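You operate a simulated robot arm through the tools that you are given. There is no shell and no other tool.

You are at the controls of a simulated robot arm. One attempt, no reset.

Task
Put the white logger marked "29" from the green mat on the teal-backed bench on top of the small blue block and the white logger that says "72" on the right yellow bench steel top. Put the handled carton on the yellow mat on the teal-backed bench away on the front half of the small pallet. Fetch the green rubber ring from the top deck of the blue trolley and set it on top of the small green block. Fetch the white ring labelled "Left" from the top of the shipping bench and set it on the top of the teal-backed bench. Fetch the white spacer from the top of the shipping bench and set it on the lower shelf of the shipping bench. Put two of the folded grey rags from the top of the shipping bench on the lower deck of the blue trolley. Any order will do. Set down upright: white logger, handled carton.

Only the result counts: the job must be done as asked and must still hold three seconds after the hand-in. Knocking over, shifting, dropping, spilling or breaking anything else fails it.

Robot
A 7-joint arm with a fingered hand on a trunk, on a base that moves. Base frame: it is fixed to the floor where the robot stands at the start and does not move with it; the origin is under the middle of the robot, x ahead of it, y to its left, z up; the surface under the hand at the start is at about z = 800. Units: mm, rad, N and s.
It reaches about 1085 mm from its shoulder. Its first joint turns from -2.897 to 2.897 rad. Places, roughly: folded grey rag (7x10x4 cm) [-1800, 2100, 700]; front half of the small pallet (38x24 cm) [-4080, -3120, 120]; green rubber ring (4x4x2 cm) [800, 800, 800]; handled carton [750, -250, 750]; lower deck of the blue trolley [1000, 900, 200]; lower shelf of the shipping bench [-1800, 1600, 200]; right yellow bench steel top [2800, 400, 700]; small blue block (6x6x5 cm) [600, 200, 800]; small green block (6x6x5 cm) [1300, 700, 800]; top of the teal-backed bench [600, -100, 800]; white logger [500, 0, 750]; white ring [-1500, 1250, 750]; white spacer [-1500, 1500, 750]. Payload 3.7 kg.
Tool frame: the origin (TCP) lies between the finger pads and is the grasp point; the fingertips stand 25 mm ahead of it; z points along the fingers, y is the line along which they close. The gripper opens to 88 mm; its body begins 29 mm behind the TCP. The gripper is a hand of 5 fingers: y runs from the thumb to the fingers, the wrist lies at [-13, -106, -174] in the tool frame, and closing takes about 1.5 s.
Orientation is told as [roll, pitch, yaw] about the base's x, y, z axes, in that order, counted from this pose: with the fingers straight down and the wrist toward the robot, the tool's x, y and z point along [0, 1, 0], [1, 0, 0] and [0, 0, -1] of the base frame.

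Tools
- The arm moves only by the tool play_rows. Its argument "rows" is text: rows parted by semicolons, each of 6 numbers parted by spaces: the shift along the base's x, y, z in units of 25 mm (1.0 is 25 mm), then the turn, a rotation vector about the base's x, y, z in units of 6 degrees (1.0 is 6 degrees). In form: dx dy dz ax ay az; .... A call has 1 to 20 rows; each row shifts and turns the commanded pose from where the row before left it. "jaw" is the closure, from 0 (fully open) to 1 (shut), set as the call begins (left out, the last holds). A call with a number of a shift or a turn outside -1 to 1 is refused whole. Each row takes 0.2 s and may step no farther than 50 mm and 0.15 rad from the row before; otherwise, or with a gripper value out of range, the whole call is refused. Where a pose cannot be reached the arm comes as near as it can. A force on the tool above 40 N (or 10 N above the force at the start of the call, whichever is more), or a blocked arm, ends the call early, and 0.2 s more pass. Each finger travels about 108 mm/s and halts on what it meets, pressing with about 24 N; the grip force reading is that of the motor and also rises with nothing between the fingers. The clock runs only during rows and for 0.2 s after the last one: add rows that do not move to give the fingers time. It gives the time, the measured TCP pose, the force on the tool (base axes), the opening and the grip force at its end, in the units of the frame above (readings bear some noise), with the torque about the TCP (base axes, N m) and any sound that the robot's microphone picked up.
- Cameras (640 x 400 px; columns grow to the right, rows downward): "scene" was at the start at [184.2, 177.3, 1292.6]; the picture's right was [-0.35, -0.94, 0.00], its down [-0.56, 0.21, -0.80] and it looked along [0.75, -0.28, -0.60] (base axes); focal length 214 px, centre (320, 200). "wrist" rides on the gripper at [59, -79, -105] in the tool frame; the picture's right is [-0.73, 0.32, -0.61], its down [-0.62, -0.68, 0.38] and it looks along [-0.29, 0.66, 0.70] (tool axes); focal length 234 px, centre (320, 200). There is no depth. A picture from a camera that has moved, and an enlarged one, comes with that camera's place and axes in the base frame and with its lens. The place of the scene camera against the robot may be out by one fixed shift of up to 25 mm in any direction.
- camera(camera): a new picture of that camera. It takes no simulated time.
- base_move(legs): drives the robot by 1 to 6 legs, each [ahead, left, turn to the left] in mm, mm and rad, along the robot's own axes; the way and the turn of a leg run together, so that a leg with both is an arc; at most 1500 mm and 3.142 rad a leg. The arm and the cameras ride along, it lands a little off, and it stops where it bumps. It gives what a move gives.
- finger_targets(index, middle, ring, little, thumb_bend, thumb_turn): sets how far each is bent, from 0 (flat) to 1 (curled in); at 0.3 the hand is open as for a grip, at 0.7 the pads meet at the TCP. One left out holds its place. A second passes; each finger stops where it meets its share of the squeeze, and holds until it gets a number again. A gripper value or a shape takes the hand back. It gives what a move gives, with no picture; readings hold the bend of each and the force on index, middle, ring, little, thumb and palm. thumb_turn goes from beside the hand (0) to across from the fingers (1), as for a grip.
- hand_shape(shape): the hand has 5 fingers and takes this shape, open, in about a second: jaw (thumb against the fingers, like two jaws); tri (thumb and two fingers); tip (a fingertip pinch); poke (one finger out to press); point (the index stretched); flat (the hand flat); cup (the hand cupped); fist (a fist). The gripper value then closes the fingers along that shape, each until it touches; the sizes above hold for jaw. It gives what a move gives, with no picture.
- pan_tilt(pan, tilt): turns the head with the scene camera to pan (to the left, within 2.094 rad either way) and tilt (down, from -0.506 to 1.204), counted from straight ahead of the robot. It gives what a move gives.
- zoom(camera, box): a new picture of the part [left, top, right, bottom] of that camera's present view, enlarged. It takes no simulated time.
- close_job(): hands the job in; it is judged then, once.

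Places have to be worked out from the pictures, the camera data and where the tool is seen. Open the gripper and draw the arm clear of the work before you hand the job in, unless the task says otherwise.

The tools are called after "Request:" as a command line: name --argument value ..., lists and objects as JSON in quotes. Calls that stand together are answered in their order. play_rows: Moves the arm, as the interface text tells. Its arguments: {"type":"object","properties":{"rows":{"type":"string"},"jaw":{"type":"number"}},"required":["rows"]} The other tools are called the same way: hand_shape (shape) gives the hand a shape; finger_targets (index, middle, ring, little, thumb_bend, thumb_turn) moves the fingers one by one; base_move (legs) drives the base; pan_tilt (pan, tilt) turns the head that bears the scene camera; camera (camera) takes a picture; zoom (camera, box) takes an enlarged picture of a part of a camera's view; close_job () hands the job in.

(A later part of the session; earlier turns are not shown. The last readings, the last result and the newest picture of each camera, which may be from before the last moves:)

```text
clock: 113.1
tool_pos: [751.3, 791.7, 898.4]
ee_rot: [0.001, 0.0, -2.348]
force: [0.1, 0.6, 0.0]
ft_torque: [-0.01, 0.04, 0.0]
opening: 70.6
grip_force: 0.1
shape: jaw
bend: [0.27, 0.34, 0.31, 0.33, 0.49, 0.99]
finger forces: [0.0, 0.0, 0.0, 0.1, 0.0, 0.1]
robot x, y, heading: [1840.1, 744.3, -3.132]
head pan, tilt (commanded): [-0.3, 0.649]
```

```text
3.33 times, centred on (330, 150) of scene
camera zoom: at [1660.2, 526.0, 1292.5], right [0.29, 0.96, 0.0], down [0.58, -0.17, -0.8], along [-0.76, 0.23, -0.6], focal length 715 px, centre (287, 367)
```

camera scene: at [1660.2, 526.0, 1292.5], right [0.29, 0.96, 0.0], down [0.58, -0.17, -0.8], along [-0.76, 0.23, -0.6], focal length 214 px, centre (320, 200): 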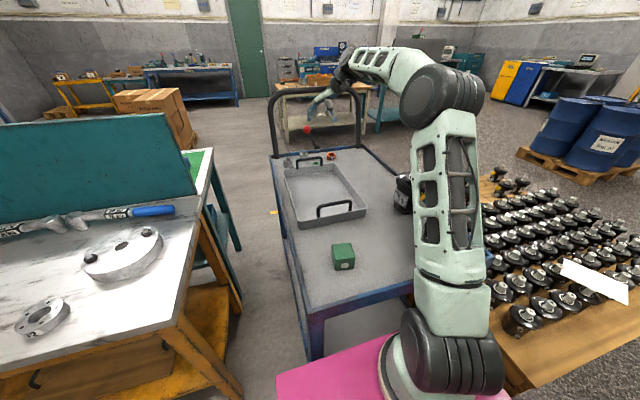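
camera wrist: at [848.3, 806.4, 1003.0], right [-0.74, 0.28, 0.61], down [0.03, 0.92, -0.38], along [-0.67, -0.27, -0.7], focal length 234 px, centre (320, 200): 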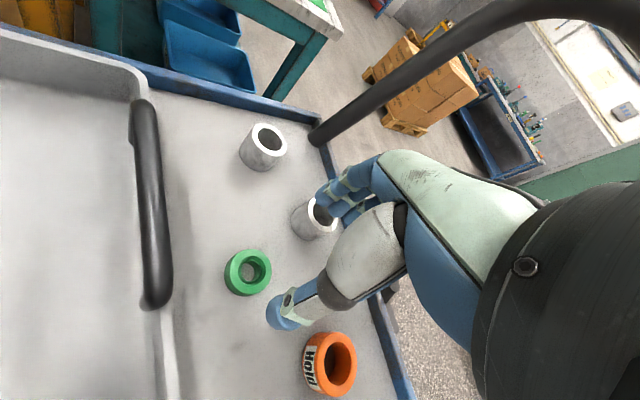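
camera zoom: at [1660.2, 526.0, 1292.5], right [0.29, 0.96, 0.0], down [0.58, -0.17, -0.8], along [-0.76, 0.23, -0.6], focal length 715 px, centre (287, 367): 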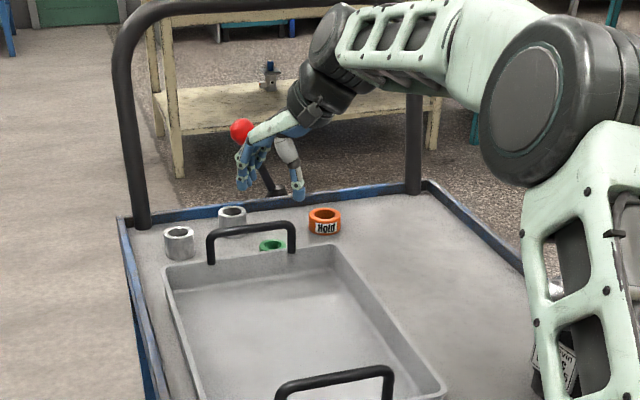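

Ring re-measured at (753, 790). I descend to z≈825 and check clearance visually.

Request:
play_rows --rows "0.03 0 -0.9 0 0 0; 0.03 0 -0.9 0 0 0; 0 0 -0.8 0 0 0; 0 0 -0.3 0 0 0; 0 0 0 0 0 0"

Request:
camera --camera "wrist"

```text
clock: 114.3
tool_pos: [752.8, 792.7, 825.5]
ee_rot: [0.0, 0.0, -2.348]
force: [0.4, -0.9, -0.5]
ft_torque: [-0.01, -0.03, 0.03]
opening: 70.7
grip_force: 0.1
shape: jaw
bend: [0.27, 0.34, 0.31, 0.33, 0.49, 0.99]
finger forces: [0.1, 0.0, 0.0, 0.0, 0.1, 0.0]
robot x, y, heading: [1839.9, 743.9, -3.133]
head pan, tilt (commanded): [-0.3, 0.649]
```

```text
taken
camera wrist: at [850.0, 806.7, 930.8], right [-0.74, 0.28, 0.61], down [0.03, 0.92, -0.38], along [-0.67, -0.27, -0.7], focal length 234 px, centre (320, 200)
```

wrist: 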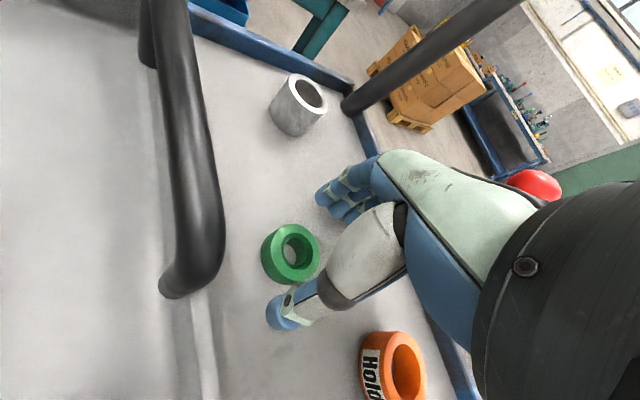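

Clearances look good. I descend the last 25 mm slowly and close the hand.

Request:
play_rows --rows "0.04 -0.06 -0.5 0 0 0; 0 0 -0.4 0 0 0; 0 0 -0.1 0 0 0; 0 0 0 0 0 0"

Request:
camera --camera "wrist"

```text
clock: 115.3
tool_pos: [754.2, 789.7, 806.8]
ee_rot: [-0.003, -0.006, -2.348]
force: [-0.3, -0.3, 38.3]
ft_torque: [-0.07, 0.1, -0.04]
opening: 69.1
grip_force: 0.0
shape: jaw
bend: [0.27, 0.32, 0.31, 0.33, 0.49, 0.99]
finger forces: [10.0, 11.4, 0.0, 0.1, 17.4, 0.0]
robot x, y, heading: [1841.7, 742.7, -3.134]
head pan, tilt (commanded): [-0.3, 0.649]
```

```text
taken
camera wrist: at [851.5, 804.7, 910.2], right [-0.74, 0.28, 0.61], down [0.03, 0.92, -0.38], along [-0.67, -0.27, -0.69], focal length 234 px, centre (320, 200)
```

wrist: 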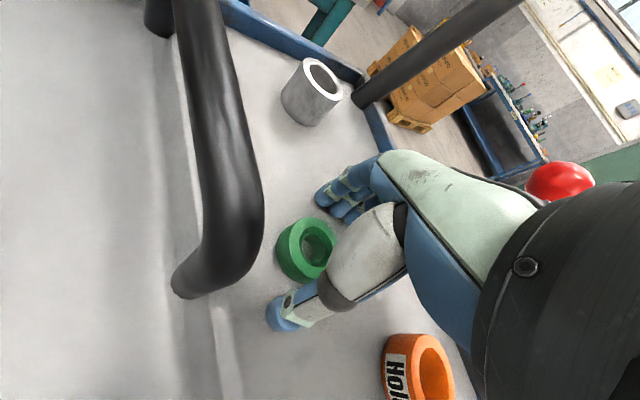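

Fingertips touched the trolley top (TCP ≈807). I raise ~5 mm off the surface and then close around the ring.

Request:
play_rows --rows "0 0 0.4 0 0 0; 0 0 0 0 0 0"

Request:
play_rows --rows "0 0 0 0 0 0; 0 0 0 0 0 0; 0 0 0 0 0 0; 0 0 0 0 0 0; 0 0 0 0 0 0; 0 0 0 0 0 0; 0 0 0 0 0 0" --jaw 1

Request:
camera --camera "wrist"

```text
clock: 115.9
tool_pos: [754.5, 790.9, 810.0]
ee_rot: [0.001, 0.003, -2.345]
force: [-0.4, 1.0, 0.3]
ft_torque: [0.02, 0.01, 0.03]
opening: 70.4
grip_force: 0.0
shape: jaw
bend: [0.27, 0.34, 0.31, 0.33, 0.49, 0.99]
finger forces: [0.0, 0.0, 0.0, 0.0, 0.0, 0.0]
robot x, y, heading: [1842.0, 741.7, -3.135]
head pan, tilt (commanded): [-0.3, 0.649]
```

```text
clock: 117.5
tool_pos: [752.4, 790.5, 811.2]
ee_rot: [0.0, 0.001, -2.346]
force: [0.5, -0.8, -0.2]
ft_torque: [0.03, 0.0, -0.04]
opening: 33.1
grip_force: 23.6
shape: jaw
bend: [0.74, 0.5, 0.55, 0.51, 0.74, 1.0]
finger forces: [12.7, 7.6, 0.0, 0.1, 20.4, 0.1]
robot x, y, heading: [1838.9, 742.4, -3.133]
head pan, tilt (commanded): [-0.3, 0.649]
```

```text
taken
camera wrist: at [850.7, 805.3, 916.0], right [-0.74, 0.28, 0.61], down [0.03, 0.92, -0.38], along [-0.67, -0.27, -0.7], focal length 234 px, centre (320, 200)
```

wrist: 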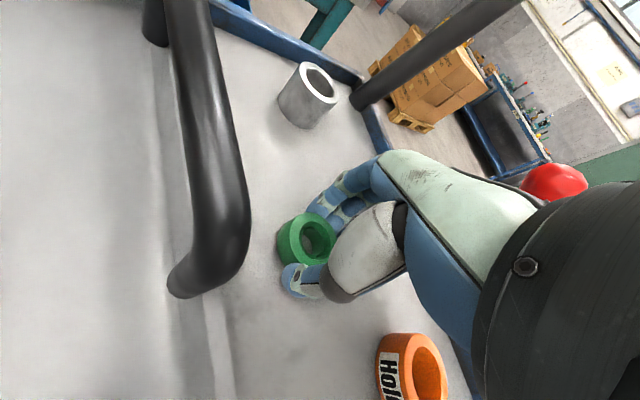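

The hand reports a grip of 33 mm. I zoom to see how the ring sits between thumb and index.

Request:
zoom --camera "wrist" --box '[240, 170, 380, 320]'

```text
2.67 times, centred on (310, 245) of wrist
camera zoom: at [850.7, 805.3, 916.0], right [-0.74, 0.28, 0.61], down [0.03, 0.92, -0.38], along [-0.67, -0.27, -0.7], focal length 624 px, centre (347, 80)
```

zoom: 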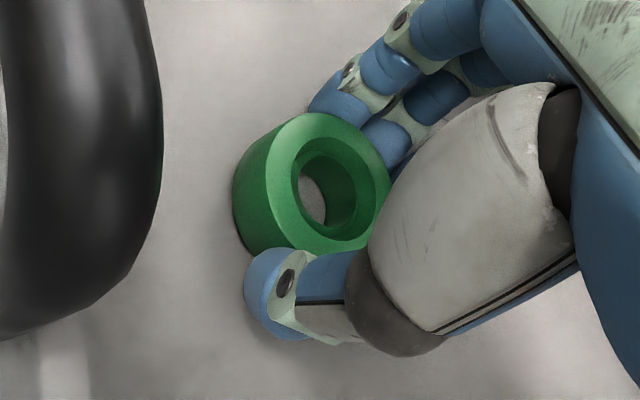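

The ring is well held between thumb, index and middle. I lift it straight up.

Request:
play_rows --rows "0 0 0.3 0 0 0; 0 0 0.8 0 0 0; 0 0 1 0 0 0; 0 0 1 0 0 0; 0 0 1 0 0 0; 0 0 1 0 0 0; 0 0 1 0 0 0; 0 0 1 0 0 0; 0 0 0 0 0 0"

Request:
zoom --camera "wrist" --box '[240, 170, 380, 320]'

Request:
camera --camera "scene"

```text
clock: 119.5
tool_pos: [753.5, 788.6, 990.4]
ee_rot: [-0.001, 0.001, -2.347]
force: [0.5, -0.4, -0.7]
ft_torque: [-0.01, 0.04, 0.0]
opening: 32.9
grip_force: 24.2
shape: jaw
bend: [0.74, 0.5, 0.55, 0.51, 0.74, 1.0]
finger forces: [12.8, 7.7, 0.0, 0.0, 20.5, 0.1]
robot x, y, heading: [1835.6, 741.0, -3.132]
head pan, tilt (commanded): [-0.3, 0.649]
```

```text
2.67 times, centred on (310, 245) of wrist
camera zoom: at [850.8, 805.5, 1094.3], right [-0.74, 0.28, 0.61], down [0.03, 0.92, -0.38], along [-0.67, -0.27, -0.7], focal length 624 px, centre (347, 80)
```

zoom: 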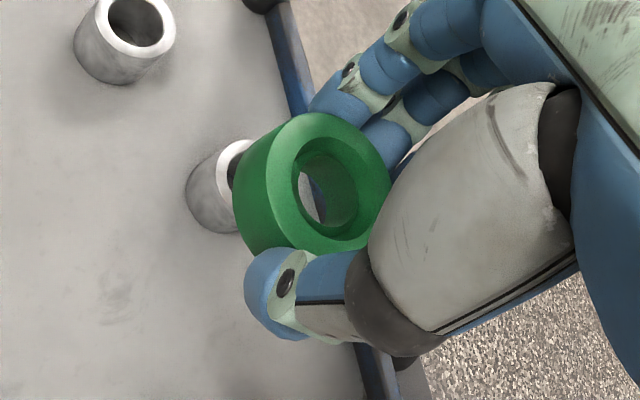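

```text
taken
camera scene: at [1660.1, 526.0, 1292.5], right [0.29, 0.96, 0.0], down [0.58, -0.17, -0.8], along [-0.76, 0.23, -0.6], focal length 214 px, centre (320, 200)
```

scene: 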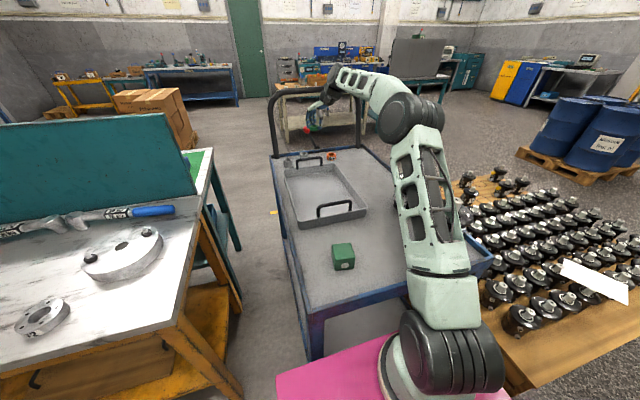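

Ring is lifted cleanly. I retract the arm over the tray toward the green block, un-rotating the hand, before backing the base a little.

Request:
play_rows --rows "0.5 0 0.4 0 0 -0.2; 0.95 -0.19 0.4 0 0 -0.4; 0.95 -0.19 0.4 0 0 -0.4; 0.95 -0.19 0.4 0 0 -0.4; 0.95 -0.19 0.3 0 0 -0.4; 0.95 -0.19 0.1 0 0 -0.4; 0.95 -0.19 0 0 0 -0.4; 0.95 -0.19 0 0 0 -0.4; 0.95 -0.19 0 0 0 -0.4; 0.95 -0.19 0 0 0 -0.4; 0.95 -0.19 0 0 0 -0.4; 0.95 -0.19 0 0 0 -0.4; 0.95 -0.19 0 0 0 -0.4; 0.95 -0.19 0 0 0 -0.4; 0.95 -0.19 0 0 0 -0.4; 0.95 -0.19 0 0 0 -0.4; 0.95 -0.19 0 0 0 -0.4; 0.95 -0.19 0 0 0 -0.4; 0.95 -0.19 0 0 0 -0.5; 0 0 0 0 0 0"

Request:
base_move --legs '[[-150, 0, 0]]'

Request:
camera --camera "wrist"

Request:
camera --camera "scene"

```text
clock: 123.7
tool_pos: [1195.4, 703.8, 1040.2]
ee_rot: [0.0, 0.0, -3.135]
force: [0.1, -0.4, -1.5]
ft_torque: [0.01, -0.01, -0.01]
opening: 32.9
grip_force: 24.0
shape: jaw
bend: [0.74, 0.5, 0.55, 0.51, 0.74, 1.0]
finger forces: [12.8, 7.8, 0.0, 0.1, 20.5, 0.0]
robot x, y, heading: [1834.6, 744.7, -3.132]
head pan, tilt (commanded): [-0.3, 0.649]
```

```text
clock: 125.0
tool_pos: [1344.5, 706.2, 1037.1]
ee_rot: [0.002, 0.0, -3.133]
force: [0.3, 0.1, -1.2]
ft_torque: [0.02, 0.0, -0.03]
opening: 32.6
grip_force: 23.8
shape: jaw
bend: [0.74, 0.5, 0.55, 0.51, 0.74, 1.0]
finger forces: [12.8, 7.8, 0.1, 0.0, 20.5, 0.1]
robot x, y, heading: [1988.1, 741.2, -3.132]
head pan, tilt (commanded): [-0.3, 0.649]
```

```text
taken
camera wrist: at [1424.7, 648.0, 1143.3], right [-0.33, 0.72, 0.61], down [0.68, 0.63, -0.38], along [-0.66, 0.28, -0.7], focal length 234 px, centre (320, 200)
```

wrist: 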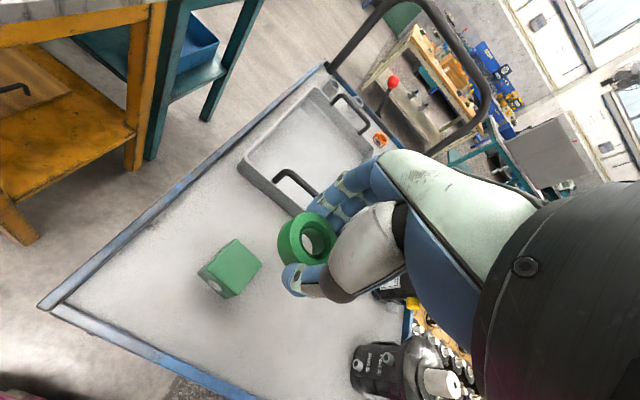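

```text
taken
camera scene: at [1810.6, 527.4, 1292.5], right [0.29, 0.96, 0.0], down [0.58, -0.17, -0.8], along [-0.76, 0.23, -0.6], focal length 214 px, centre (320, 200)
```

scene: 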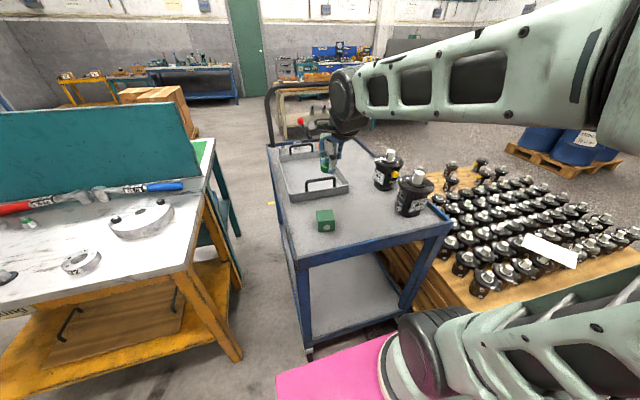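

Request:
zoom --camera "wrist" --box '[180, 190, 360, 310]'

```text
3.33 times, centred on (270, 250) of wrist
camera zoom: at [1424.7, 648.0, 1143.3], right [-0.33, 0.72, 0.61], down [0.68, 0.63, -0.38], along [-0.66, 0.28, -0.7], focal length 781 px, centre (487, 33)
```

zoom: 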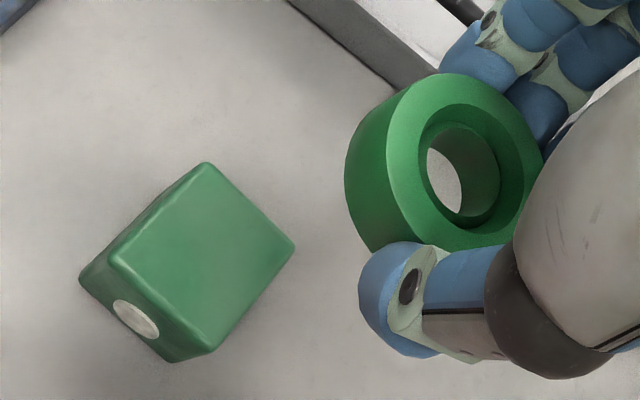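

The green block's top is centred at (1317, 709.5), z≈830; the ring centre sits ~6 mm toward −y from TCP. I move over it and descend to z≈880.

Request:
play_rows --rows "-0.57 0.19 0 0 0 0; -0.57 0.18 0 0 0 0; 0 0 -1 0 0 0; 0 0 -1 0 0 0; 0 0 -1 0 0 0; 0 0 -1 0 0 0; 0 0 -1 0 0 0; 0 0 -1 0 0 0; 0 0 -0.2 0 0 0; 0 0 0 0 0 0"

Request:
zoom --camera "wrist" --box '[200, 170, 400, 320]'

Request:
zoom --camera "scene" --box '[270, 120, 410, 260]'

```text
clock: 127.2
tool_pos: [1316.7, 713.7, 883.4]
ee_rot: [0.001, -0.001, -3.135]
force: [-0.3, -0.3, 0.2]
ft_torque: [0.0, 0.03, 0.05]
opening: 32.9
grip_force: 24.2
shape: jaw
bend: [0.74, 0.5, 0.55, 0.51, 0.74, 1.0]
finger forces: [13.0, 8.0, 0.1, 0.0, 20.5, 0.0]
robot x, y, heading: [1990.0, 745.0, -3.13]
head pan, tilt (commanded): [-0.3, 0.649]
```

```text
2.67 times, centred on (300, 245) of wrist
camera zoom: at [1396.0, 657.1, 987.6], right [-0.33, 0.72, 0.61], down [0.68, 0.63, -0.38], along [-0.66, 0.28, -0.7], focal length 624 px, centre (373, 80)
```

zoom: 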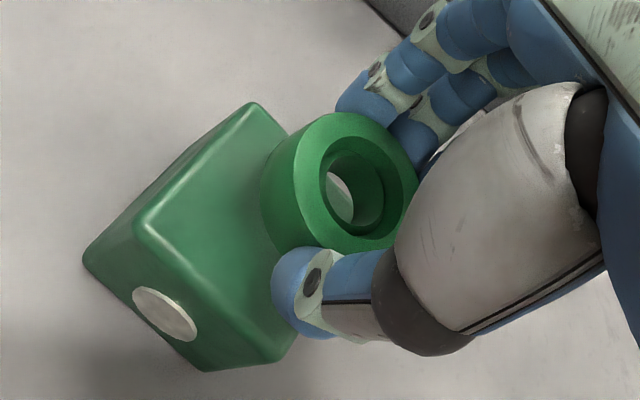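

```text
2.86 times, centred on (340, 190) of scene
camera zoom: at [1810.6, 527.4, 1292.5], right [0.29, 0.96, 0.0], down [0.58, -0.17, -0.8], along [-0.76, 0.23, -0.6], focal length 613 px, centre (263, 229)
```

zoom: 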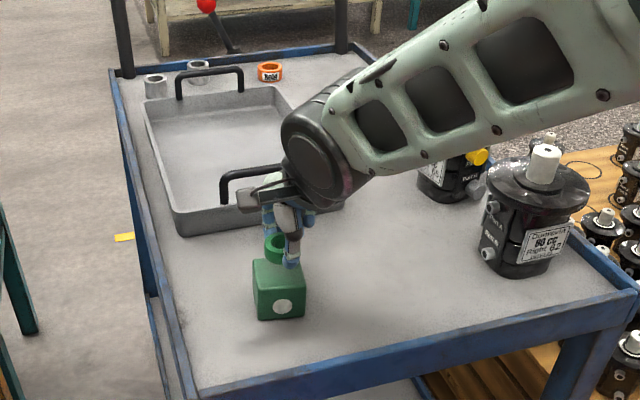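

Aligned over the block. I lower to ~865 and then creep to contact.

Request:
play_rows --rows "0 0.04 -0.4 0 0 0; 0 0.03 -0.3 0 0 0; 0 0 0 0 0 0"

Request:
play_rows --rows "0 0 -0.08 0 0 0; 0 0 -0.06 0 0 0; 0 0 0 0 0 0"

```text
clock: 128.0
tool_pos: [1317.7, 717.5, 866.4]
ee_rot: [0.0, -0.001, -3.131]
force: [-0.3, 0.7, -1.0]
ft_torque: [0.02, -0.01, -0.01]
opening: 32.8
grip_force: 24.0
shape: jaw
bend: [0.74, 0.5, 0.55, 0.51, 0.74, 1.0]
finger forces: [13.0, 8.0, 0.1, 0.0, 20.4, 0.1]
robot x, y, heading: [1989.9, 744.1, -3.131]
head pan, tilt (commanded): [-0.3, 0.649]
```

```text
clock: 128.8
tool_pos: [1317.4, 718.2, 863.0]
ee_rot: [0.0, 0.001, -3.133]
force: [-0.4, 0.2, -1.2]
ft_torque: [0.01, -0.01, -0.01]
opening: 32.9
grip_force: 24.2
shape: jaw
bend: [0.74, 0.5, 0.55, 0.51, 0.74, 1.0]
finger forces: [13.1, 7.9, 0.0, 0.0, 20.5, 0.1]
robot x, y, heading: [1988.4, 745.3, -3.134]
head pan, tilt (commanded): [-0.3, 0.649]
```

Request:
zoom --camera "wrist" --box '[200, 170, 400, 320]'

Request:
zoom --camera "scene" --box '[290, 150, 370, 240]'

```text
2.67 times, centred on (300, 245) of wrist
camera zoom: at [1396.2, 659.3, 967.1], right [-0.33, 0.72, 0.61], down [0.68, 0.63, -0.38], along [-0.66, 0.28, -0.7], focal length 624 px, centre (373, 80)
```

zoom: 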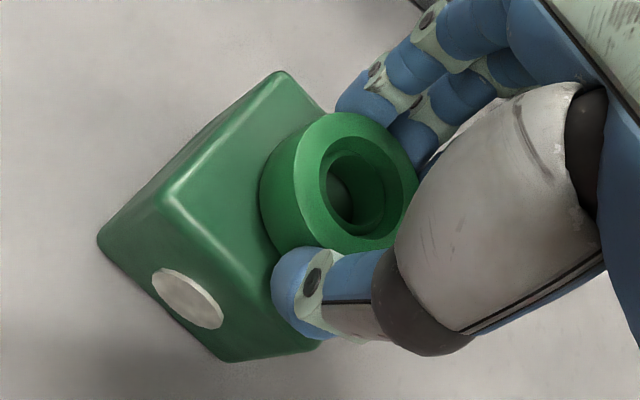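

```text
4.44 times, centred on (330, 195) of scene
camera zoom: at [1810.6, 527.4, 1292.5], right [0.29, 0.96, 0.0], down [0.58, -0.17, -0.8], along [-0.76, 0.23, -0.6], focal length 953 px, centre (276, 222)
```

zoom: 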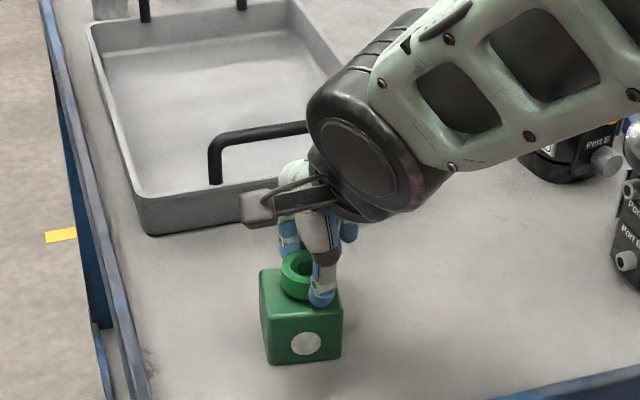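

Ring centre computes to (1316, 713) over block centre (1317, 709.5) — good. I creep down to contact.

Request:
play_rows --rows "0 -0.1 -0.05 0 0 0; 0 0 -0.05 0 0 0; 0 0 0 0 0 0"

Request:
play_rows --rows "0 0 -0.05 0 0 0; 0 0 -0.04 0 0 0; 0 0 0 0 0 0"

```text
clock: 129.6
tool_pos: [1317.5, 714.6, 859.0]
ee_rot: [-0.001, -0.001, -3.133]
force: [0.8, 0.3, 1.6]
ft_torque: [-0.01, 0.06, -0.01]
opening: 32.8
grip_force: 24.1
shape: jaw
bend: [0.74, 0.5, 0.55, 0.51, 0.74, 1.0]
finger forces: [13.0, 8.1, 0.0, 0.0, 20.6, 0.0]
robot x, y, heading: [1988.9, 745.4, -3.133]
head pan, tilt (commanded): [-0.3, 0.649]
```

```text
clock: 130.4
tool_pos: [1316.0, 714.3, 858.5]
ee_rot: [-0.001, -0.001, -3.132]
force: [-0.1, 1.1, 15.0]
ft_torque: [0.06, 0.1, 0.01]
opening: 33.0
grip_force: 24.3
shape: jaw
bend: [0.74, 0.5, 0.55, 0.51, 0.74, 1.0]
finger forces: [13.6, 9.3, 0.0, 0.0, 22.5, 0.1]
robot x, y, heading: [1989.1, 744.4, -3.134]
head pan, tilt (commanded): [-0.3, 0.649]
```

Contact (15 N). I relieve ~1.5 mm and open partially.

Request:
play_rows --rows "0 0 0.06 0 0 0; 0 0 0 0 0 0"

Request:
play_rows --rows "0 0 0 0 0 0; 0 0 0 0 0 0; 0 0 0 0 0 0; 0 0 0 0 0 0; 0 0 0 0 0 0" --jaw 0.2

Request:
zoom --camera "wrist" --box '[200, 170, 400, 320]'

```text
clock: 131.0
tool_pos: [1315.7, 713.8, 859.2]
ee_rot: [0.0, 0.0, -3.132]
force: [-1.3, 0.4, 6.5]
ft_torque: [0.01, 0.14, 0.0]
opening: 33.0
grip_force: 24.2
shape: jaw
bend: [0.74, 0.5, 0.55, 0.51, 0.74, 1.0]
finger forces: [13.9, 9.0, 0.0, 0.1, 21.4, 0.0]
robot x, y, heading: [1988.9, 745.0, -3.135]
head pan, tilt (commanded): [-0.3, 0.649]
```

```text
clock: 132.2
tool_pos: [1317.1, 715.7, 858.7]
ee_rot: [-0.002, 0.001, -3.132]
force: [-0.7, 0.0, 0.4]
ft_torque: [0.0, 0.03, 0.02]
opening: 70.3
grip_force: 0.1
shape: jaw
bend: [0.27, 0.34, 0.32, 0.33, 0.49, 0.99]
finger forces: [0.1, 0.0, 0.0, 0.1, 0.0, 0.0]
robot x, y, heading: [1991.3, 743.1, -3.132]
head pan, tilt (commanded): [-0.3, 0.649]
```

```text
2.67 times, centred on (300, 245) of wrist
camera zoom: at [1396.3, 656.5, 964.0], right [-0.33, 0.72, 0.61], down [0.68, 0.63, -0.38], along [-0.66, 0.28, -0.7], focal length 624 px, centre (373, 80)
```

zoom: 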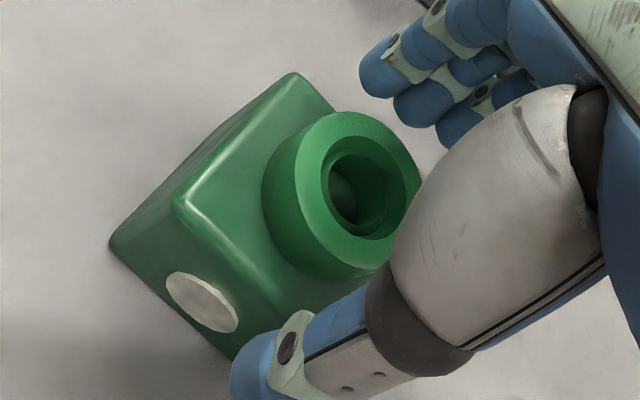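

The ring rests on the block. I open fully and lift straight up, then verify.

Request:
play_rows --rows "0 0 0.3 0 0 0; 0 0 0.7 0 0 0; 0 0 1 0 0 0; 0 0 1 0 0 0; 0 0 1 0 0 0; 0 0 1 0 0 0; 0 0 1 0 0 0; 0 0 1 0 0 0; 0 0 1 0 0 0; 0 0 0 0 0 0" --jaw 0

Request:
zoom --camera "wrist" --box '[160, 170, 400, 350]'

Request:
zoom --camera "scene" --box '[270, 130, 390, 250]'

```text
clock: 134.4
tool_pos: [1317.6, 714.5, 1060.6]
ee_rot: [-0.002, 0.001, -3.133]
force: [0.0, 0.3, 0.1]
ft_torque: [0.02, 0.02, -0.01]
opening: 87.8
grip_force: 0.0
shape: jaw
bend: [0.3, 0.3, 0.3, 0.3, 0.3, 0.98]
finger forces: [0.1, 0.0, 0.0, 0.1, 0.0, 0.1]
robot x, y, heading: [1986.9, 744.4, -3.136]
head pan, tilt (commanded): [-0.3, 0.649]
```

```text
2.22 times, centred on (280, 260) of wrist
camera zoom: at [1396.9, 656.5, 1164.6], right [-0.33, 0.72, 0.61], down [0.68, 0.63, -0.38], along [-0.66, 0.28, -0.7], focal length 520 px, centre (409, 67)
```

zoom: 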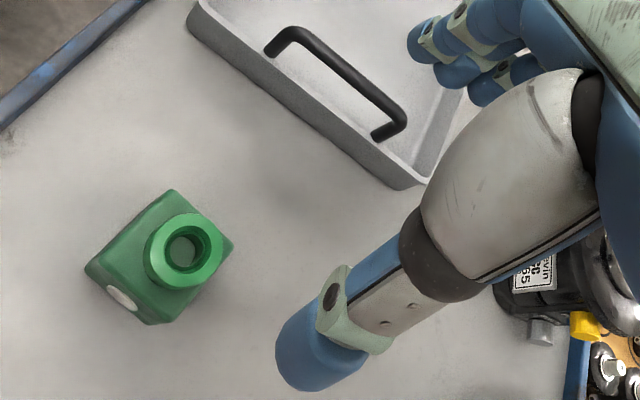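

```text
3.33 times, centred on (330, 190) of scene
camera zoom: at [1810.6, 527.4, 1292.5], right [0.29, 0.96, 0.0], down [0.58, -0.17, -0.8], along [-0.76, 0.23, -0.6], focal length 715 px, centre (287, 233)
```

zoom: 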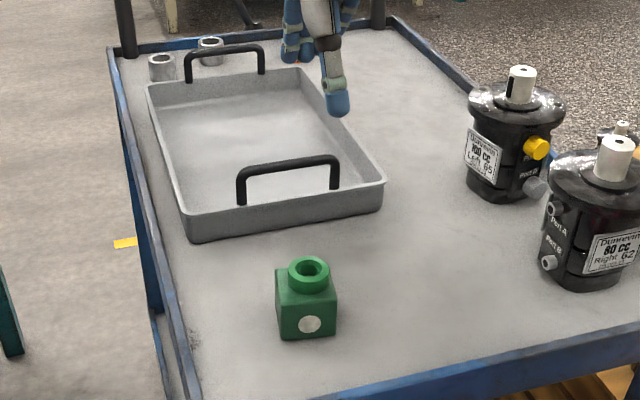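

Ring placed on the green block. Now I head to the shipping bench: forward a bit for clearance, strafe south past the packing bench, then drive west along y≈−1100.

Request:
base_move --legs '[[100, 0, 0], [0, 1000, 0], [0, 850, 0]]'

Request:
pan_tilt --pan 0.0 --tilt 0.4

Request:
camera --camera "scene"

```text
clock: 144.5
tool_pos: [1224.6, -1132.6, 1060.7]
ee_rot: [-0.001, 0.0, -3.132]
force: [0.0, 0.8, 1.1]
ft_torque: [-0.02, 0.04, -0.03]
opening: 87.9
grip_force: 0.0
shape: jaw
bend: [0.3, 0.3, 0.3, 0.3, 0.3, 0.98]
finger forces: [0.0, 0.0, 0.0, 0.0, 0.1, 0.0]
robot x, y, heading: [1896.4, -1099.3, -3.132]
head pan, tilt (commanded): [-0.3, 0.649]
```

```text
clock: 145.3
tool_pos: [1225.4, -1131.8, 1059.6]
ee_rot: [-0.001, 0.001, -3.13]
force: [-0.1, -1.3, 0.0]
ft_torque: [0.02, -0.03, 0.01]
opening: 87.6
grip_force: 0.0
shape: jaw
bend: [0.3, 0.3, 0.3, 0.3, 0.3, 0.98]
finger forces: [0.1, 0.0, 0.0, 0.0, 0.0, 0.0]
robot x, y, heading: [1893.3, -1101.3, -3.13]
head pan, tilt (commanded): [0.0, 0.4]
```

```text
taken
camera scene: at [1709.1, -1344.6, 1315.0], right [-0.01, 1.0, 0.0], down [0.39, 0.0, -0.92], along [-0.92, -0.01, -0.39], focal length 214 px, centre (320, 200)
```

scene: 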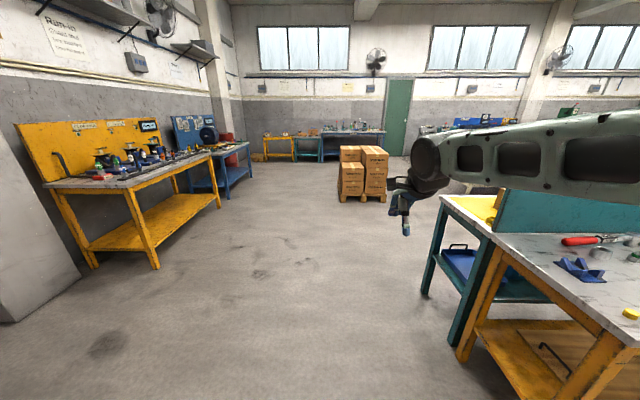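

The path west is clear. I drive 2400 mm forward and then strafe north (right) toward the shipping bench.

Request:
base_move --legs '[[1500, 0, 0], [900, 0, 0], [0, -1300, 0], [0, -1250, 0]]'

Request:
pan_tilt --pan 0.0 --tilt 0.5

Request:
camera --camera "scene"

```text
clock: 169.1
tool_pos: [-1175.0, 1404.7, 1060.3]
ee_rot: [0.0, 0.001, 3.135]
force: [-0.2, -1.2, -1.2]
ft_torque: [0.02, -0.02, -0.02]
opening: 87.7
grip_force: 0.0
shape: jaw
bend: [0.3, 0.3, 0.3, 0.3, 0.3, 0.98]
finger forces: [0.0, 0.0, 0.1, 0.1, 0.1, 0.0]
robot x, y, heading: [-506.0, 1426.2, 3.136]
head pan, tilt (commanded): [0.0, 0.4]
```

```text
clock: 169.8
tool_pos: [-1174.4, 1405.6, 1059.6]
ee_rot: [0.0, 0.001, 3.136]
force: [0.4, 0.1, -0.4]
ft_torque: [-0.01, -0.02, 0.0]
opening: 87.8
grip_force: 0.2
shape: jaw
bend: [0.3, 0.3, 0.3, 0.3, 0.3, 0.98]
finger forces: [0.0, 0.0, 0.1, 0.0, 0.0, 0.0]
robot x, y, heading: [-505.4, 1425.7, 3.134]
head pan, tilt (commanded): [0.0, 0.499]
```

```text
taken
camera scene: at [-692.8, 1184.3, 1305.9], right [0.01, 1.0, 0.0], down [0.48, 0.0, -0.88], along [-0.88, 0.01, -0.48], focal length 214 px, centre (320, 200)
```

scene: 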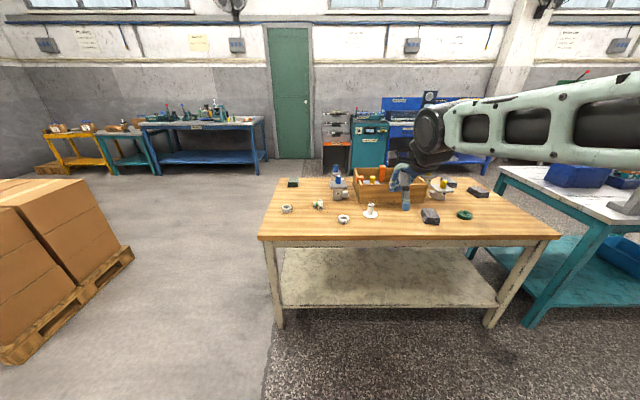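

The shipping bench is straight ahead. I zoom in on its top to identify ring "Left", spacer and rags.

Request:
zoom --camera "scene" --box '[250, 150, 400, 250]'

Request:
zoom --camera "scene" --box '[380, 150, 560, 250]'

Request:
camera --camera "wrist"

```text
4.00 times, centred on (325, 200) of scene
camera zoom: at [-692.8, 1184.3, 1305.9], right [0.01, 1.0, 0.0], down [0.48, 0.0, -0.88], along [-0.88, 0.01, -0.48], focal length 858 px, centre (300, 200)
```

zoom: 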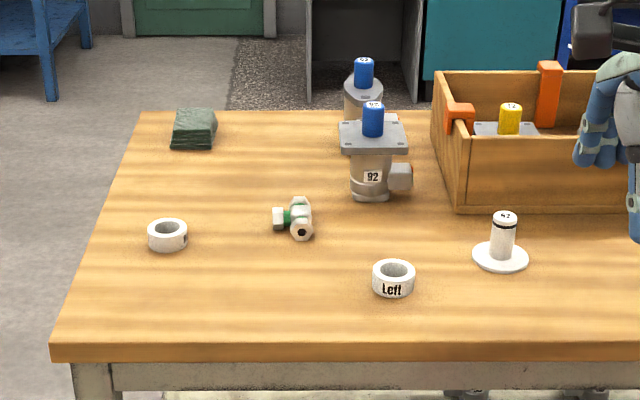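

```text
3.56 times, centred on (470, 200) of scene
camera zoom: at [-692.8, 1184.3, 1305.9], right [0.01, 1.0, 0.0], down [0.48, 0.0, -0.88], along [-0.88, 0.01, -0.48], focal length 763 px, centre (-213, 200)
```

zoom: 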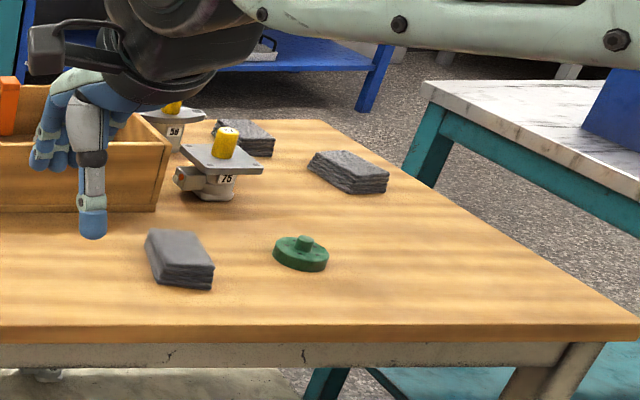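

```text
taken
camera wrist: at [-1096.4, 1345.7, 1164.4], right [-0.32, 0.73, 0.61], down [0.69, 0.62, -0.38], along [-0.65, 0.29, -0.7], focal length 234 px, centre (320, 200)
```

wrist: 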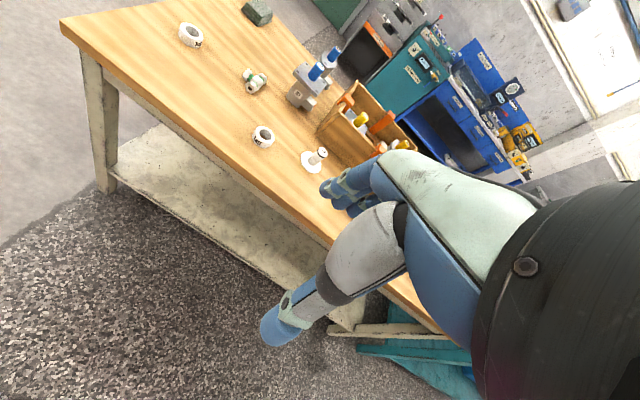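

I see the ring "Left" near (−1485, 1317), a white flanged spacer near (−1559, 1452), and three folded grey rags. I move the base closer for measurement.

Request:
base_move --legs '[[370, 0, 0]]'

Request:
pan_tilt --pan 0.0 --tilt 0.7

Request:
camera --camera "scene"

Request:
camera --camera "wrist"

```text
clock: 172.1
tool_pos: [-1542.8, 1408.4, 1060.5]
ee_rot: [0.001, 0.0, 3.132]
force: [-0.5, 0.0, -0.5]
ft_torque: [0.01, -0.03, 0.0]
opening: 87.8
grip_force: 0.0
shape: jaw
bend: [0.3, 0.3, 0.3, 0.3, 0.3, 0.98]
finger forces: [0.0, 0.1, 0.0, 0.1, 0.1, 0.0]
robot x, y, heading: [-873.5, 1428.3, 3.132]
head pan, tilt (commanded): [0.0, 0.499]
```

```text
clock: 172.8
tool_pos: [-1543.0, 1408.5, 1059.9]
ee_rot: [0.001, 0.0, 3.133]
force: [0.2, 0.4, -0.2]
ft_torque: [0.0, 0.0, -0.03]
opening: 87.6
grip_force: 0.1
shape: jaw
bend: [0.3, 0.3, 0.3, 0.3, 0.3, 0.98]
finger forces: [0.1, 0.0, 0.0, 0.1, 0.0, 0.1]
robot x, y, heading: [-871.2, 1427.9, 3.131]
head pan, tilt (commanded): [0.0, 0.7]
```

```text
taken
camera scene: at [-1054.6, 1187.5, 1288.2], right [0.01, 1.0, 0.0], down [0.64, -0.01, -0.77], along [-0.77, 0.01, -0.64], focal length 214 px, centre (320, 200)
```

scene: 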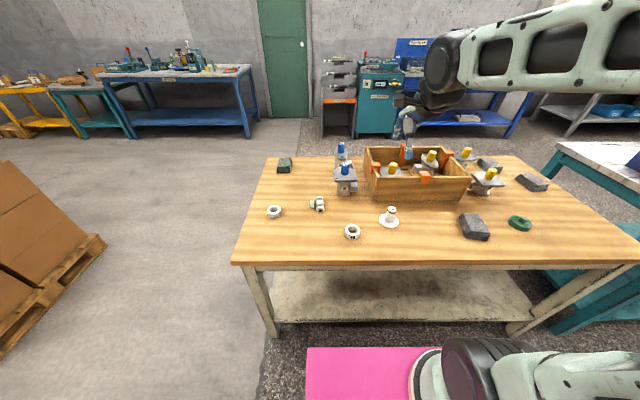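

```text
taken
camera wrist: at [-1464.0, 1349.4, 1164.4], right [-0.32, 0.73, 0.61], down [0.69, 0.62, -0.38], along [-0.65, 0.3, -0.7], focal length 234 px, centre (320, 200)
```

wrist: 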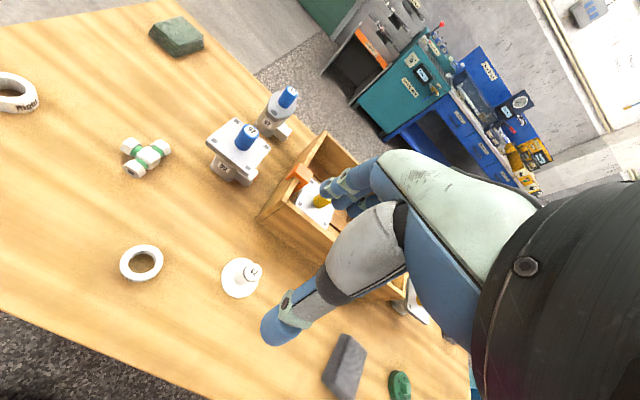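

Request:
zoom --camera "wrist" --box '[100, 220, 300, 340]'

Request:
zoom --camera "scene" --box '[330, 190, 530, 270]'

Request:
zoom --camera "scene" --box '[250, 240, 560, 350]'

```text
3.20 times, centred on (200, 280) of wrist
camera zoom: at [-1464.0, 1349.4, 1164.4], right [-0.32, 0.73, 0.61], down [0.69, 0.62, -0.38], along [-0.65, 0.3, -0.7], focal length 749 px, centre (704, -56)
```

zoom: 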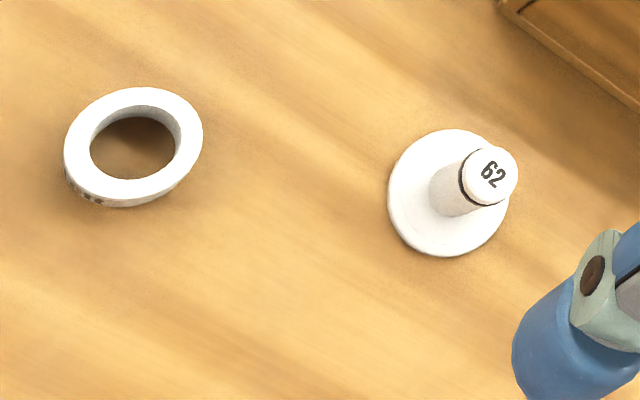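

```text
3.20 times, centred on (430, 230) of scene
camera zoom: at [-1054.6, 1187.5, 1288.2], right [0.01, 1.0, 0.0], down [0.64, -0.01, -0.77], along [-0.77, 0.01, -0.64], focal length 686 px, centre (-32, 104)
```

zoom: 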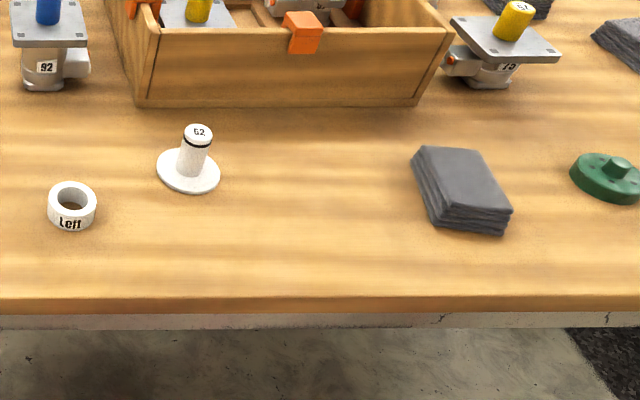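

```text
2.06 times, centred on (405, 295) of scene
camera zoom: at [-1054.6, 1187.5, 1288.2], right [0.01, 1.0, 0.0], down [0.64, -0.01, -0.77], along [-0.77, 0.01, -0.64], focal length 443 px, centre (144, 4)
```

zoom: 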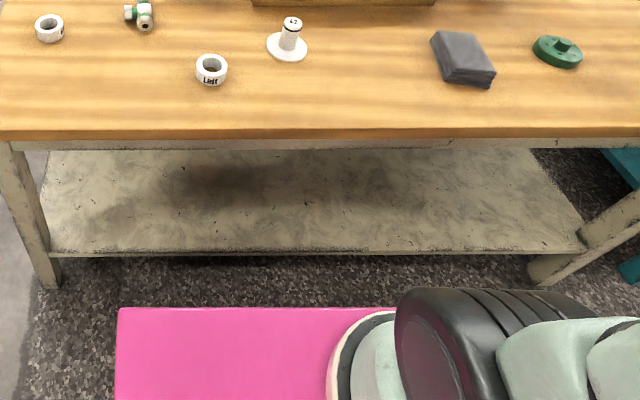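

The spacer ("62" disc with post) is at about (−1589, 1454), table z≈745; ring "Left" at (−1535, 1320). To have room for the arm between platform and bench when reaching the lower shelf, I back the base 190 mm, then extend over the spacer.

Request:
base_move --legs '[[-190, 0, 0]]'

Request:
play_rows --rows "-0.9 0.12 -0.3 0 0 0; -0.9 0.12 -0.3 0 0 0; -0.9 0.12 -0.3 0 0 0; -0.9 0.12 -0.3 0 0 0; -0.9 0.12 -0.3 0 0 0; -0.9 0.12 -0.3 0 0 0; -0.9 0.12 -0.3 0 0 0; -0.9 0.12 -0.3 0 0 0; -0.9 0.12 -0.3 0 0 0; -0.9 0.12 -0.3 0 0 0; -0.5 0 0 0 0 0; 0 0 0 0 0 0" --jaw 0

Request:
camera --camera "wrist"

Request:
camera --camera "scene"

```text
clock: 174.4
tool_pos: [-1351.6, 1407.6, 1060.1]
ee_rot: [0.0, -0.001, 3.132]
force: [-0.4, -0.3, -0.1]
ft_torque: [0.0, 0.06, -0.03]
opening: 87.6
grip_force: 0.0
shape: jaw
bend: [0.3, 0.3, 0.3, 0.3, 0.3, 0.98]
finger forces: [0.1, 0.0, 0.0, 0.1, 0.1, 0.1]
robot x, y, heading: [-683.6, 1425.6, 3.13]
head pan, tilt (commanded): [0.0, 0.7]
```

```text
clock: 177.0
tool_pos: [-1590.1, 1437.9, 984.5]
ee_rot: [0.0, 0.0, 3.133]
force: [-0.2, -0.1, -0.5]
ft_torque: [0.0, 0.03, 0.0]
opening: 87.8
grip_force: 0.0
shape: jaw
bend: [0.3, 0.3, 0.3, 0.3, 0.3, 0.98]
finger forces: [0.0, 0.0, 0.0, 0.0, 0.1, 0.0]
robot x, y, heading: [-682.7, 1426.7, 3.134]
head pan, tilt (commanded): [0.0, 0.7]
```

```text
taken
camera wrist: at [-1512.1, 1377.6, 1089.1], right [-0.32, 0.73, 0.61], down [0.69, 0.62, -0.38], along [-0.65, 0.3, -0.7], focal length 234 px, centre (320, 200)
```

wrist: 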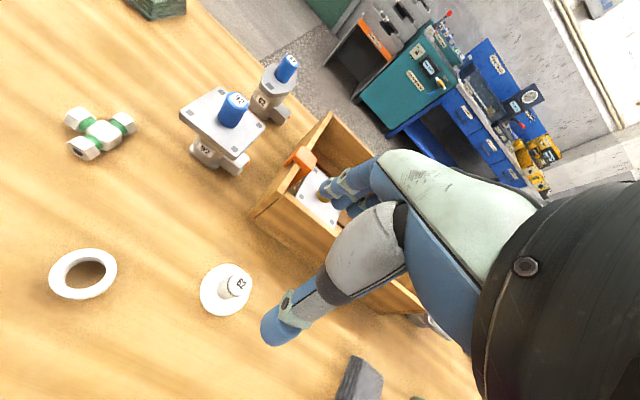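

```text
taken
camera scene: at [-865.1, 1185.9, 1288.2], right [0.01, 1.0, 0.0], down [0.64, -0.01, -0.76], along [-0.76, 0.01, -0.64], focal length 214 px, centre (320, 200)
```

scene: 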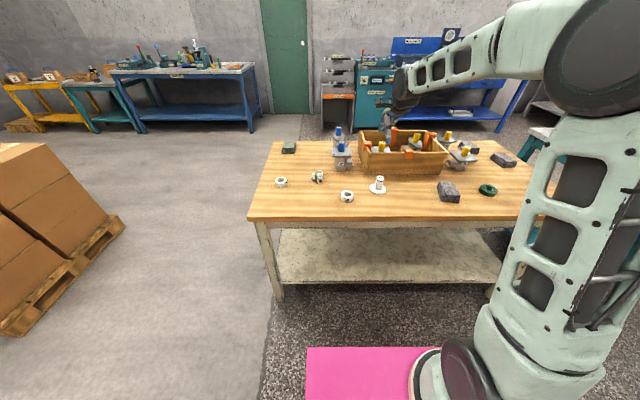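

Request:
zoom --camera "wrist" --box '[170, 240, 290, 330]'

```text
4.44 times, centred on (230, 285) of wrist
camera zoom: at [-1512.1, 1377.6, 1089.1], right [-0.32, 0.73, 0.61], down [0.69, 0.62, -0.38], along [-0.65, 0.3, -0.7], focal length 1041 px, centre (720, -178)
```

zoom: 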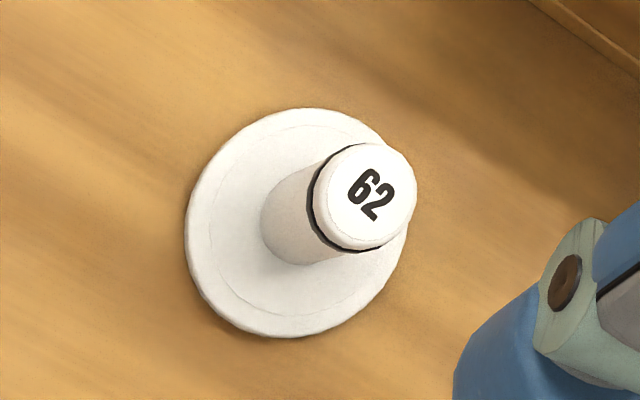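

Spacer axis at (−1592.5, 1454), post top ≈805. The wooden box front is ~100 mm behind, so I narrow the hand to ~70 mm and descend over the post.

Request:
play_rows --rows "-0.1 0.64 0 0 0 0; 0 0 -1 0 0 0; 0 0 -1 0 0 0; 0 0 -1 0 0 0; 0 0 -1 0 0 0; 0 0 -0.8 0 0 0; 0 0 0 0 0 0" --jaw 0.2

Request:
camera --camera "wrist"

Request:
zoom --camera "scene" --box '[320, 90, 480, 210]'

```text
clock: 178.6
tool_pos: [-1591.8, 1453.2, 866.2]
ee_rot: [-0.001, 0.0, 3.133]
force: [0.1, -0.3, 0.7]
ft_torque: [-0.03, -0.02, -0.03]
opening: 70.4
grip_force: 0.2
shape: jaw
bend: [0.27, 0.34, 0.31, 0.33, 0.49, 0.99]
finger forces: [0.0, 0.0, 0.1, 0.0, 0.0, 0.0]
robot x, y, heading: [-680.3, 1424.6, 3.131]
head pan, tilt (commanded): [0.0, 0.7]
```

```text
taken
camera wrist: at [-1514.5, 1394.1, 969.3], right [-0.32, 0.73, 0.61], down [0.69, 0.62, -0.38], along [-0.65, 0.3, -0.7], focal length 234 px, centre (320, 200)
```

wrist: 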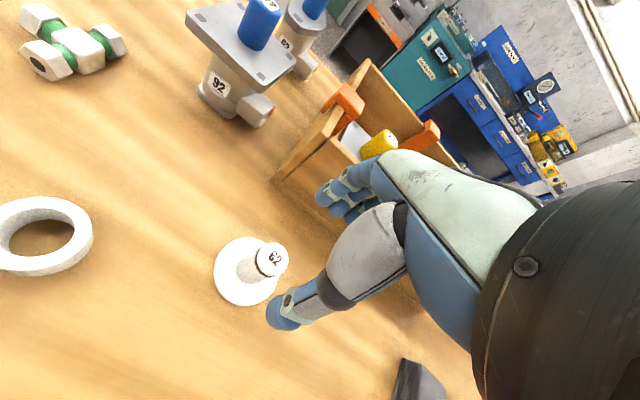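

```text
3.33 times, centred on (400, 150) of scene
camera zoom: at [-865.1, 1185.9, 1288.2], right [0.01, 1.0, 0.0], down [0.64, -0.01, -0.76], along [-0.76, 0.01, -0.64], focal length 715 px, centre (53, 367)
```

zoom: 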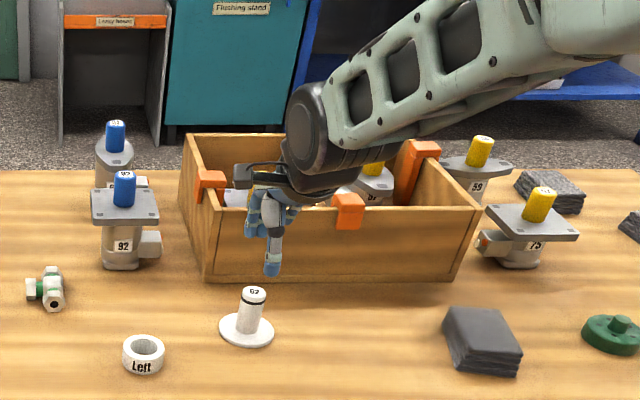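

I zoom to refine the height of the post top.

Request:
zoom --camera "wrist" --box '[195, 220, 315, 320]'

```text
4.00 times, centred on (255, 270) of wrist
camera zoom: at [-1514.5, 1394.1, 969.3], right [-0.32, 0.73, 0.61], down [0.69, 0.62, -0.38], along [-0.65, 0.3, -0.7], focal length 937 px, centre (580, -80)
```

zoom: 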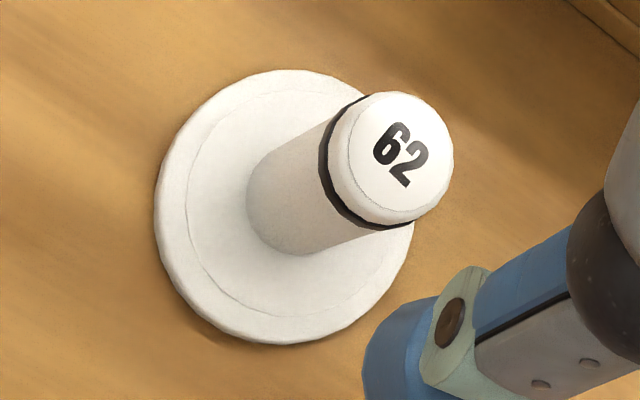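

Refined: table z≈728, spacer axis (−1596, 1457), post top ≈788. I descend to TCP z≈770 around the post.

Request:
play_rows --rows "-0.09 0.08 -0.9 0 0 0; -0.08 0.07 -0.9 0 0 0; 0 0 -0.9 0 0 0; 0 0 -0.6 0 0 0; 0 0 0 0 0 0"

Request:
camera --camera "wrist"

```text
clock: 179.8
tool_pos: [-1597.4, 1457.6, 781.4]
ee_rot: [0.001, -0.001, 3.134]
force: [0.6, -0.2, 0.0]
ft_torque: [-0.03, -0.02, 0.0]
opening: 70.6
grip_force: 0.0
shape: jaw
bend: [0.27, 0.34, 0.31, 0.33, 0.49, 0.99]
finger forces: [0.0, 0.1, 0.0, 0.1, 0.0, 0.1]
robot x, y, heading: [-682.4, 1425.1, 3.137]
head pan, tilt (commanded): [0.0, 0.7]
```

```text
taken
camera wrist: at [-1518.4, 1397.7, 886.8], right [-0.32, 0.73, 0.61], down [0.69, 0.62, -0.38], along [-0.65, 0.3, -0.7], focal length 234 px, centre (320, 200)
```

wrist: 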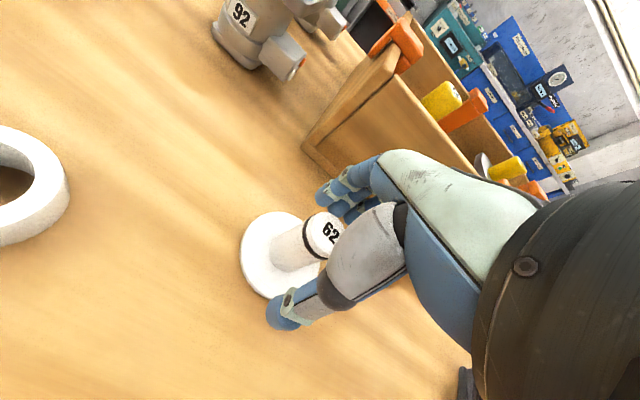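

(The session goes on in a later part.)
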